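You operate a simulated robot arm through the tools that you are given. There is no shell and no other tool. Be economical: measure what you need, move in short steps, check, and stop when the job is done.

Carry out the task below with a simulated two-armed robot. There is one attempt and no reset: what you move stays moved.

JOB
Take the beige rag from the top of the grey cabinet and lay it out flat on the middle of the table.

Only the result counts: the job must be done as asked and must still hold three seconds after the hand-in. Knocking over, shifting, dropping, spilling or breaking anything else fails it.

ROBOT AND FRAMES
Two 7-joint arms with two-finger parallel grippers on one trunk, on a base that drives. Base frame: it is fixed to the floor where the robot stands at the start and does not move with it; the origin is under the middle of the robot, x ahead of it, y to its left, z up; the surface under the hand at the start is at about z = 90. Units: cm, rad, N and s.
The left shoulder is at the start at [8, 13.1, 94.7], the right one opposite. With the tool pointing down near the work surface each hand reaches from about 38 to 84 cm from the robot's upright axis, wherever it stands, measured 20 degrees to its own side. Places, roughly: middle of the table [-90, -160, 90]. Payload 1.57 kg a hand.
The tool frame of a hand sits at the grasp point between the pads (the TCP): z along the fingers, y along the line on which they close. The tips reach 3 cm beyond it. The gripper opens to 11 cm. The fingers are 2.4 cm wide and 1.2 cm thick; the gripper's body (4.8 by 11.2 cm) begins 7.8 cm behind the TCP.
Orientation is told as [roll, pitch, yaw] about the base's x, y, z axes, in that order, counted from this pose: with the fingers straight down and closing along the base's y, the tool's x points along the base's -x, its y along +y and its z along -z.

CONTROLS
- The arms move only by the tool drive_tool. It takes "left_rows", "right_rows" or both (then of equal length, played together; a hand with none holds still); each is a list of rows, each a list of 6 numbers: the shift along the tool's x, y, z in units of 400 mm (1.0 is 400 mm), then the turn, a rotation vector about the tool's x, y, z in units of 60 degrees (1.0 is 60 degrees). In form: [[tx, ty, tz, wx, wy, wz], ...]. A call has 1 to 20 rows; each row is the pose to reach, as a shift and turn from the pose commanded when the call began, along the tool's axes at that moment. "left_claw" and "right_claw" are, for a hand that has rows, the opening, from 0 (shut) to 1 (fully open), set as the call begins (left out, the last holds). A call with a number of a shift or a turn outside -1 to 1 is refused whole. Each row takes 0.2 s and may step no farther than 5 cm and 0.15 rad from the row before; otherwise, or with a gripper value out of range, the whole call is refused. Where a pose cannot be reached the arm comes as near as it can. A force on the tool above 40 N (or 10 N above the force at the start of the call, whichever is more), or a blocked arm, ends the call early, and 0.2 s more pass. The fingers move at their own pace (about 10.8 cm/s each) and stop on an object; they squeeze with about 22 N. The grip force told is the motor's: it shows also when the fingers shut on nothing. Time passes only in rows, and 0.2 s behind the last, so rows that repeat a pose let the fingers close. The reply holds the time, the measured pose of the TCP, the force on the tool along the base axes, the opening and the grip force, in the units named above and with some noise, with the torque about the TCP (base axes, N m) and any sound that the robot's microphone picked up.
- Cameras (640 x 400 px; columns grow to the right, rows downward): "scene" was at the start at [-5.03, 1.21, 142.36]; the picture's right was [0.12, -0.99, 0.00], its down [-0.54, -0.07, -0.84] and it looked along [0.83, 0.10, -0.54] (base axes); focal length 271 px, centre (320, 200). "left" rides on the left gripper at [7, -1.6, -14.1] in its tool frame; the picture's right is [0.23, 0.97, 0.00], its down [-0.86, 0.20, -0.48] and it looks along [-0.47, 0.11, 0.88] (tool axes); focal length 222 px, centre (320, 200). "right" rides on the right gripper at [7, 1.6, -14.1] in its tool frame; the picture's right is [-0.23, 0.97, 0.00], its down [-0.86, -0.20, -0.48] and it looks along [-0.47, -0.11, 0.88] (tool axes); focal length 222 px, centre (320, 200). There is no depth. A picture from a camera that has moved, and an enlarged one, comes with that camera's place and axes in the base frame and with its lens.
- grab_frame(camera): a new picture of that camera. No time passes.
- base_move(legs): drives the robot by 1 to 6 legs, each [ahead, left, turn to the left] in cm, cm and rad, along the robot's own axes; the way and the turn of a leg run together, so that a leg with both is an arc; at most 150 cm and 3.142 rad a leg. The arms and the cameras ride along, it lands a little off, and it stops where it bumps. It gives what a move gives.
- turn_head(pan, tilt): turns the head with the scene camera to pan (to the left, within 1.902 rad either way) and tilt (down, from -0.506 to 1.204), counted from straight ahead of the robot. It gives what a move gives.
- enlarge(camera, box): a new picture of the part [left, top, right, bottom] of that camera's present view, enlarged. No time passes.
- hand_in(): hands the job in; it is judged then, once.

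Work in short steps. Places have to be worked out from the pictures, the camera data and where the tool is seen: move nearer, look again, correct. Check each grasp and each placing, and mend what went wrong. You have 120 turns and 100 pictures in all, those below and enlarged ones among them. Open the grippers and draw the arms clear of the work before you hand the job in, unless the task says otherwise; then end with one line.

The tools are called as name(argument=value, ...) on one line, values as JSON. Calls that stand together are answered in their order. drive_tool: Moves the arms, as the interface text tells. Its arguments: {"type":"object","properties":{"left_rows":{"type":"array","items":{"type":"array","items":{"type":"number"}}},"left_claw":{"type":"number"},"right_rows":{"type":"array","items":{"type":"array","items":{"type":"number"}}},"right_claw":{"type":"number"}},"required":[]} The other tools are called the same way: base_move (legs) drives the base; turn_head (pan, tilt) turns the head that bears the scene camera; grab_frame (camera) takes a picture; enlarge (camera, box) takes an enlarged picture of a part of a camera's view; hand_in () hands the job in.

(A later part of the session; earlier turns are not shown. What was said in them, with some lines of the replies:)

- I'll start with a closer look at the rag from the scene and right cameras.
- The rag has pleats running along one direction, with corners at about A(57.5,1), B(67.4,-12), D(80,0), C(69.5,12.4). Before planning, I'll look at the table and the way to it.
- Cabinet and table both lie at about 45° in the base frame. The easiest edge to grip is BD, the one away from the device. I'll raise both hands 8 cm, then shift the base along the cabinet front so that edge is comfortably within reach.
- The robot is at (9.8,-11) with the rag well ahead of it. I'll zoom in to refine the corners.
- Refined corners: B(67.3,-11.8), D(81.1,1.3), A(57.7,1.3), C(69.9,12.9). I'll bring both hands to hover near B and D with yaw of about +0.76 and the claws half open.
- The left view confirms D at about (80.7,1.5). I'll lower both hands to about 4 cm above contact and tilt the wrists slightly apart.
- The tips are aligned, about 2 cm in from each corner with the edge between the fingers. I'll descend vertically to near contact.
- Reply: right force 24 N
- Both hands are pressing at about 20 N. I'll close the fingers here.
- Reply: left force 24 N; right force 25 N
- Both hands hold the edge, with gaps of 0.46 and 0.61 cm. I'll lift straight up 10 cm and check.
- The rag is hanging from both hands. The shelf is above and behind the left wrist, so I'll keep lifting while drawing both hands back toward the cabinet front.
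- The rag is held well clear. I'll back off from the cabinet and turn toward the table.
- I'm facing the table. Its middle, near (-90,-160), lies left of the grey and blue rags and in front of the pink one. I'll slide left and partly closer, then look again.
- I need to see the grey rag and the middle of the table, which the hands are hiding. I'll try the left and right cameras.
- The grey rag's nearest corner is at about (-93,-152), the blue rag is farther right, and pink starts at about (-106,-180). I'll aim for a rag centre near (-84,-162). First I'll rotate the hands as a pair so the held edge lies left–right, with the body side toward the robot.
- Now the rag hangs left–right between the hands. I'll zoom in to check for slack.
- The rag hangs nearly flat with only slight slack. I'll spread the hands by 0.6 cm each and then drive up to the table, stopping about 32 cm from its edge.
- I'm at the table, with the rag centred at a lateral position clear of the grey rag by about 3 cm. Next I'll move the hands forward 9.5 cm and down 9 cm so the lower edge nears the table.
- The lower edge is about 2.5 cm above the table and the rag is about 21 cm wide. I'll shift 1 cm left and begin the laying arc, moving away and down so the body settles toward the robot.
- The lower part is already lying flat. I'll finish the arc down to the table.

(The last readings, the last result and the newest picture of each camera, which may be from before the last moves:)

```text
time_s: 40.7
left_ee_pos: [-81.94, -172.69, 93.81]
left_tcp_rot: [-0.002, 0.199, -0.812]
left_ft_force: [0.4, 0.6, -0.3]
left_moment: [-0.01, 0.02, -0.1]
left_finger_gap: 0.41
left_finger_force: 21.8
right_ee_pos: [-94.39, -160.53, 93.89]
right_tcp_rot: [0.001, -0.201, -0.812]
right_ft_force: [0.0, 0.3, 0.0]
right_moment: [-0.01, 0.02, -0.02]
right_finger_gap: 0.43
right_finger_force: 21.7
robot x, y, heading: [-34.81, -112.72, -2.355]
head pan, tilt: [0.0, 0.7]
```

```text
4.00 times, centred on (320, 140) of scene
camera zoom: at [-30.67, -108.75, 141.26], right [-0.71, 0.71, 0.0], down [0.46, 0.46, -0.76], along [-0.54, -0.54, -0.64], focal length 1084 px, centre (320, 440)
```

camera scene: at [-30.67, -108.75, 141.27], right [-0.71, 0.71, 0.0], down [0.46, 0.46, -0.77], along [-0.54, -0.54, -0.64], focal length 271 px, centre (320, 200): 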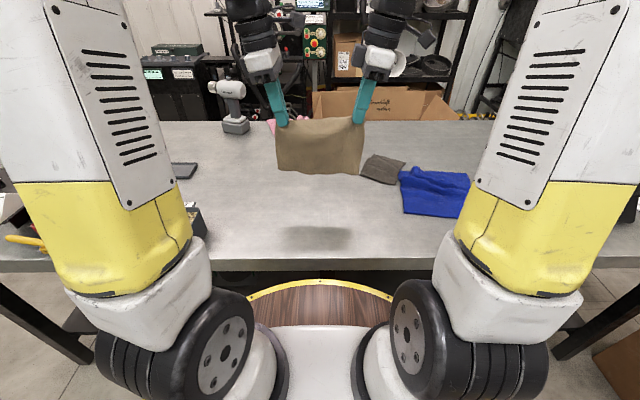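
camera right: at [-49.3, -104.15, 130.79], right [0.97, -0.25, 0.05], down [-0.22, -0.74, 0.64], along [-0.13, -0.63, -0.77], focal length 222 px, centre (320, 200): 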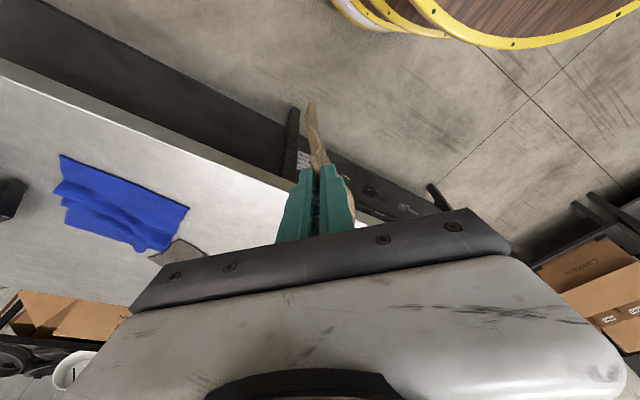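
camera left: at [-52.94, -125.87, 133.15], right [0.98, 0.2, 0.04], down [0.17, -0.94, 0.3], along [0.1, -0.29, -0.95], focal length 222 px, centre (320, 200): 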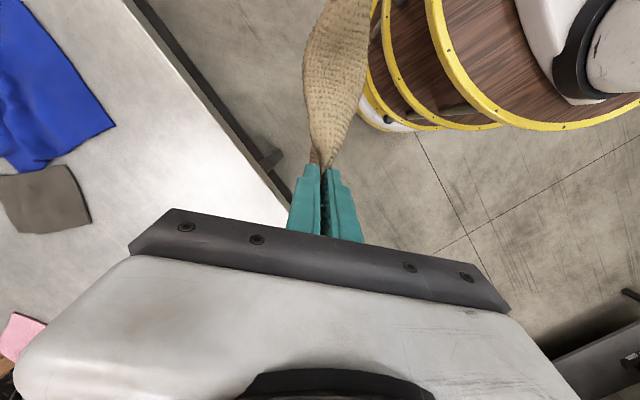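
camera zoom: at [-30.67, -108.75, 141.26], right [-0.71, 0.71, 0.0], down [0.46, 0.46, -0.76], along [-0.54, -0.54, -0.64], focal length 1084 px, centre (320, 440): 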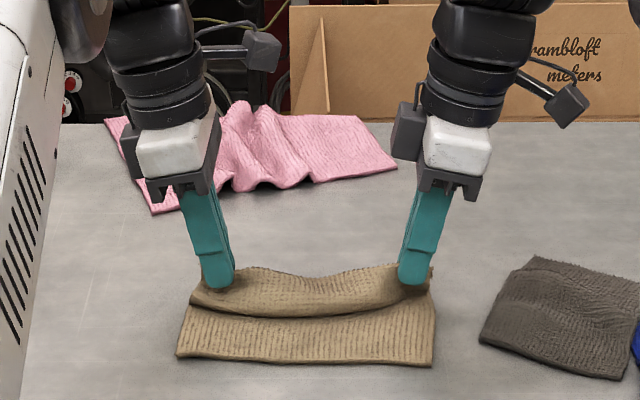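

The lower edge sits at b≈169, so there's slack that formed a fold. I'll pull the held edge about 4.5 cm further away from me, slightly raised, to unroll it.

drive_tool(left_rows=[[0.005, -0.012, -0.0245, 0, 0, 0], [0.005, -0.035, -0.0245, 0, 0, 0], [0.005, -0.058, -0.0245, 0, 0, 0], [0.005, -0.08, -0.0245, 0, 0, 0], [0.005, -0.1, -0.0245, 0, 0, 0], [0.005, -0.1, -0.0245, 0, 0, 0]], right_rows=[[-0.005, -0.012, -0.0245, 0, 0, 0], [-0.005, -0.035, -0.0245, 0, 0, 0], [-0.005, -0.058, -0.0245, 0, 0, 0], [-0.005, -0.08, -0.0245, 0, 0, 0], [-0.005, -0.1, -0.0245, 0, 0, 0], [-0.005, -0.1, -0.0245, 0, 0, 0]])

enlarge(camera="scene", box=[240, 90, 400, 190])

```text
time_s: 42.1
left_ee_pos: [-84.77, -175.42, 94.72]
left_tcp_rot: [-0.001, 0.199, -0.811]
left_ft_force: [0.3, 0.6, 0.0]
left_moment: [0.01, 0.03, -0.1]
left_finger_gap: 0.41
left_finger_force: 22.0
right_ee_pos: [-97.11, -163.22, 95.03]
right_tcp_rot: [0.002, -0.199, -0.812]
right_ft_force: [0.1, -0.8, -0.4]
right_moment: [0.03, 0.01, -0.06]
right_finger_gap: 0.41
right_finger_force: 21.8
robot x, y, heading: [-34.89, -112.89, -2.356]
head pan, tilt: [0.0, 0.7]
```

```text
4.00 times, centred on (320, 140) of scene
camera zoom: at [-30.68, -108.75, 141.26], right [-0.71, 0.71, 0.0], down [0.46, 0.46, -0.76], along [-0.54, -0.54, -0.64], focal length 1084 px, centre (320, 440)
```

zoom: 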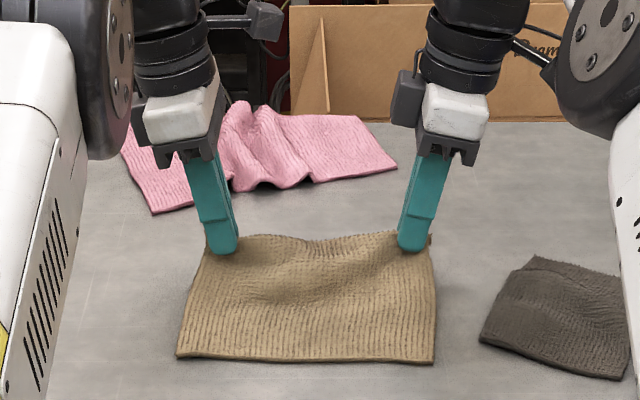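

It's unrolled well. I'll pull 1.3 cm further, spread 0.5 cm a side, then lower to contact.

drive_tool(left_rows=[[-0.006, -0.015, -0.001, 0, 0, 0], [-0.0122, -0.032, -0.0025, 0, 0, 0], [-0.0152, -0.034, 0.0122, 0, 0, 0], [-0.0182, -0.034, 0.025, 0, 0, 0]], right_rows=[[0.006, -0.015, -0.001, 0, 0, 0], [0.0122, -0.032, -0.0025, 0, 0, 0], [0.0152, -0.034, 0.0142, 0, 0, 0], [0.0182, -0.034, 0.032, 0, 0, 0]])

enlarge(camera="scene", box=[240, 90, 400, 190])

grab_frame(camera="left")

grab_frame(camera="right")

```text
time_s: 43.1
left_ee_pos: [-85.35, -176.84, 93.61]
left_tcp_rot: [0.0, 0.199, -0.812]
left_ft_force: [0.2, 0.2, 0.0]
left_moment: [-0.01, 0.02, -0.1]
left_finger_gap: 0.41
left_finger_force: 22.0
right_ee_pos: [-98.32, -163.82, 93.51]
right_tcp_rot: [0.002, -0.2, -0.812]
right_ft_force: [0.4, -0.7, -0.8]
right_moment: [0.01, 0.0, -0.05]
right_finger_gap: 0.41
right_finger_force: 22.1
robot x, y, heading: [-34.62, -112.78, -2.36]
head pan, tilt: [0.0, 0.7]
```

```text
4.00 times, centred on (320, 140) of scene
camera zoom: at [-30.68, -108.76, 141.26], right [-0.71, 0.71, 0.0], down [0.46, 0.46, -0.76], along [-0.54, -0.54, -0.64], focal length 1084 px, centre (320, 440)
```

zoom: 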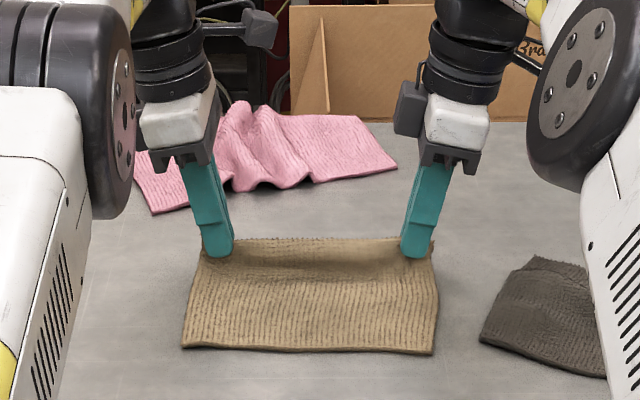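

```text
64 pictures are left
camera left: at [-89.34, -174.91, 108.94], right [0.55, 0.83, 0.04], down [0.79, -0.54, 0.3], along [0.27, -0.13, -0.95], focal length 222 px, centre (320, 200)
```

left: 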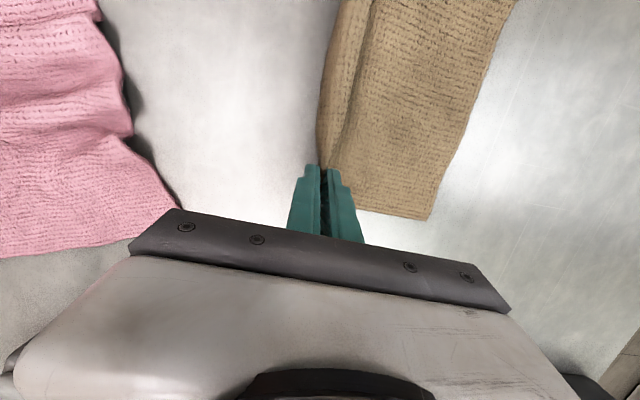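

```text
63 pictures are left
camera right: at [-103.69, -155.64, 106.07], right [0.86, 0.51, 0.05], down [0.37, -0.68, 0.64], along [0.36, -0.53, -0.77], focal length 222 px, centre (320, 200)
```

right: 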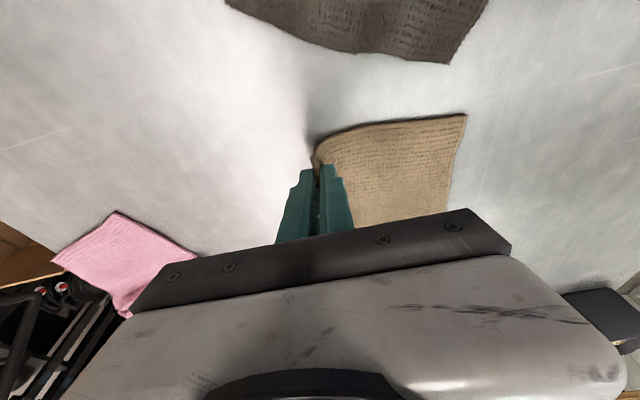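

The rag is nearly flat, with only the held hem standing. I'll open the claws partly in place.

drive_tool(left_rows=[[0, 0, 0, 0, 0, 0], [0, 0, 0, 0, 0, 0], [0, 0, 0, 0, 0, 0]], right_rows=[[0, 0, 0, 0, 0, 0], [0, 0, 0, 0, 0, 0], [0, 0, 0, 0, 0, 0]], left_claw=0.35, right_claw=0.35)

enlarge(camera="scene", box=[260, 110, 388, 190])

enlarge(camera="left", box=[240, 80, 440, 240])

```text
time_s: 43.9
left_ee_pos: [-85.38, -176.77, 93.67]
left_tcp_rot: [0.0, 0.199, -0.811]
left_ft_force: [0.1, -0.8, 0.2]
left_moment: [-0.03, 0.01, 0.0]
left_finger_gap: 3.87
left_finger_force: 0.1
right_ee_pos: [-98.35, -163.78, 93.65]
right_tcp_rot: [0.002, -0.2, -0.812]
right_ft_force: [-1.3, -0.3, 0.1]
right_moment: [-0.01, 0.01, -0.02]
right_finger_gap: 3.84
right_finger_force: 0.0
robot x, y, heading: [-34.64, -112.75, -2.358]
head pan, tilt: [0.0, 0.7]
```

```text
5.00 times, centred on (324, 150) of scene
camera zoom: at [-30.68, -108.76, 141.26], right [-0.71, 0.71, 0.0], down [0.46, 0.46, -0.76], along [-0.54, -0.54, -0.64], focal length 1355 px, centre (300, 450)
```

zoom: 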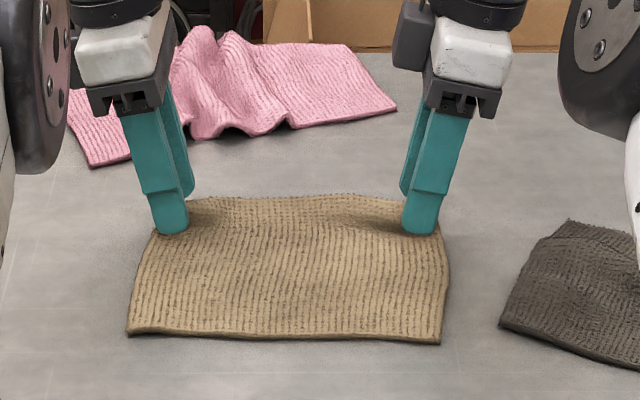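

```text
2.50 times, centred on (340, 160) of left
camera zoom: at [-89.35, -174.9, 108.94], right [0.55, 0.83, 0.04], down [0.79, -0.54, 0.3], along [0.27, -0.13, -0.95], focal length 555 px, centre (270, 300)
```

zoom: 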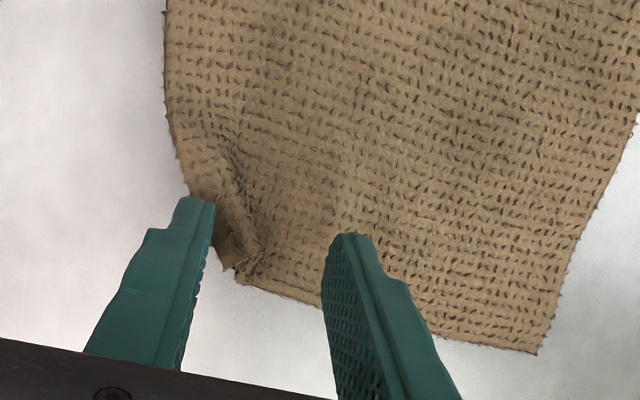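

The hem fell open with only a small pucker at the corner. I'll lift both hands straight up 8 cm and look.

drive_tool(left_rows=[[0.005, 0, -0.0245, 0, 0, 0], [0.0149, 0, -0.0735, 0, 0, 0], [0.0274, 0, -0.135, 0, 0, 0], [0.0398, 0, -0.196, 0, 0, 0]], right_rows=[[-0.005, 0, -0.0245, 0, 0, 0], [-0.0149, 0, -0.0735, 0, 0, 0], [-0.0274, 0, -0.135, 0, 0, 0], [-0.0398, 0, -0.196, 0, 0, 0]])

enlarge(camera="scene", box=[260, 110, 388, 190])

grab_frame(camera="left")

grab_frame(camera="right")

```text
time_s: 44.9
left_ee_pos: [-84.81, -176.23, 101.43]
left_tcp_rot: [0.002, 0.198, -0.81]
left_ft_force: [-0.5, 0.9, 0.5]
left_moment: [0.02, -0.02, -0.02]
left_finger_gap: 3.89
left_finger_force: 0.0
left hand out of reach, approached as far as the arm can: row 4
right_ee_pos: [-98.22, -163.35, 101.53]
right_tcp_rot: [0.002, -0.199, -0.813]
right_ft_force: [0.8, 0.3, 0.7]
right_moment: [-0.02, -0.03, -0.01]
right_finger_gap: 3.85
right_finger_force: 0.1
right hand out of reach, approached as far as the arm can: row 4
robot x, y, heading: [-34.43, -112.63, -2.356]
head pan, tilt: [0.0, 0.7]
```

```text
5.00 times, centred on (324, 150) of scene
camera zoom: at [-30.7, -108.77, 141.26], right [-0.71, 0.71, 0.0], down [0.46, 0.46, -0.76], along [-0.54, -0.54, -0.64], focal length 1355 px, centre (300, 450)
```

zoom: 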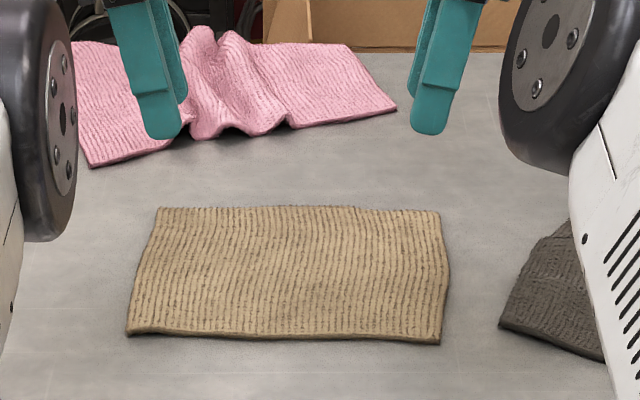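

```text
59 pictures are left
camera left: at [-88.82, -174.43, 116.65], right [0.55, 0.83, 0.04], down [0.79, -0.54, 0.3], along [0.27, -0.13, -0.95], focal length 222 px, centre (320, 200)
```

left: 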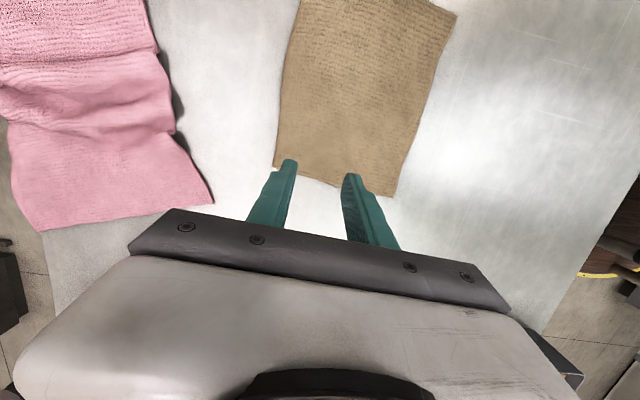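

```text
58 pictures are left
camera right: at [-103.57, -155.27, 114.03], right [0.86, 0.51, 0.05], down [0.37, -0.68, 0.64], along [0.36, -0.53, -0.77], focal length 222 px, centre (320, 200)
```

right: 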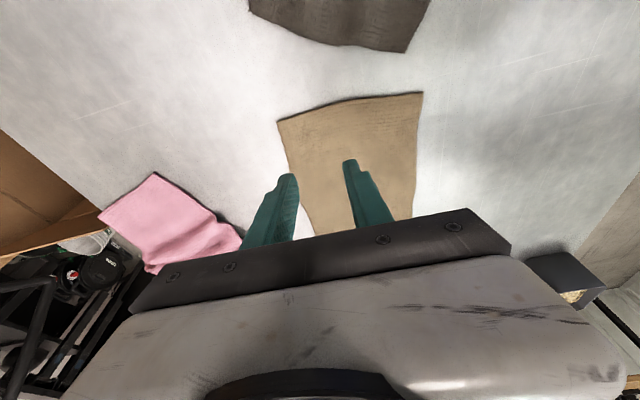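

The rag lies flat, about 17×21 cm, centred near (-87,-166), and touches nothing else. I'll draw the arms up and back, then back the base off.

drive_tool(left_rows=[[0.01, 0.08, -0.049, 0, 0, 0], [0.02, 0.17, -0.098, 0, 0, 0], [0.03, 0.26, -0.147, 0, 0, 0], [0.04, 0.35, -0.196, 0, 0, 0], [0.05, 0.43, -0.245, 0, 0, 0]], right_rows=[[-0.01, 0.08, -0.049, 0, 0, 0], [-0.02, 0.17, -0.098, 0, 0, 0], [-0.03, 0.26, -0.147, 0, 0, 0], [-0.04, 0.35, -0.196, 0, 0, 0], [-0.05, 0.43, -0.245, 0, 0, 0]], left_claw=1, right_claw=1)

base_move(legs=[[-30, 0, 0]])

grab_frame(camera="scene")

```text
time_s: 46.1
left_ee_pos: [-81.58, -172.76, 115.7]
left_tcp_rot: [0.003, 0.2, -0.812]
left_ft_force: [0.8, -0.1, -0.3]
left_moment: [0.03, -0.03, 0.0]
left_finger_gap: 10.96
left_finger_force: 0.2
left hand out of reach, approached as far as the arm can: row 1, 2, 3, 4, 5
right_ee_pos: [-93.86, -160.83, 115.28]
right_tcp_rot: [0.002, -0.2, -0.811]
right_ft_force: [-0.1, -0.2, -0.7]
right_moment: [0.01, -0.01, 0.03]
right_finger_gap: 11.01
right_finger_force: 0.1
right hand out of reach, approached as far as the arm can: row 1, 2, 3, 4, 5
robot x, y, heading: [-34.5, -113.18, -2.354]
head pan, tilt: [0.0, 0.7]
```

```text
time_s: 48.1
left_ee_pos: [-60.34, -151.17, 115.8]
left_tcp_rot: [0.002, 0.2, -0.815]
left_ft_force: [0.4, -0.6, -0.6]
left_moment: [-0.01, -0.02, -0.04]
left_finger_gap: 10.98
left_finger_force: 0.1
right_ee_pos: [-72.74, -139.14, 115.37]
right_tcp_rot: [0.003, -0.2, -0.816]
right_ft_force: [0.4, -0.3, -0.4]
right_moment: [0.01, 0.0, 0.0]
right_finger_gap: 11.01
right_finger_force: 0.0
robot x, y, heading: [-12.9, -91.32, -2.355]
head pan, tilt: [0.0, 0.7]
```

```text
57 pictures are left
camera scene: at [-9.15, -87.39, 141.26], right [-0.7, 0.71, 0.0], down [0.46, 0.45, -0.76], along [-0.54, -0.54, -0.64], focal length 271 px, centre (320, 200)
```

scene: 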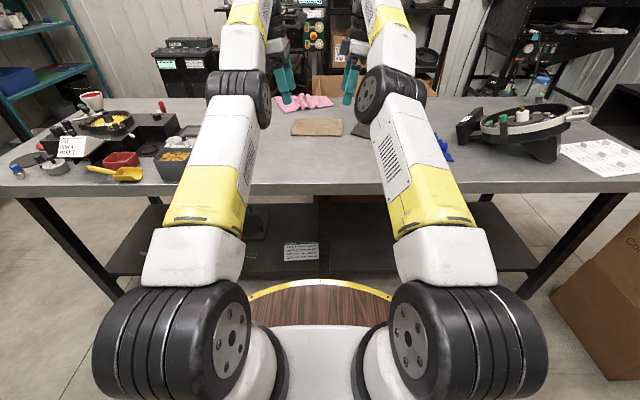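

The table legs sit symmetrically about my line of sight, so the rag is centred on the table. It lies flat, the other items are undisturbed, the claws are open and the arms are clear. I'm handing in.

hand_in()

```text
The job is handed in.
```

The beige rag is off the cabinet and lies flat on the middle of the table, touching nothing else; the grippers are open, the arms are clear, and the job is handed in.
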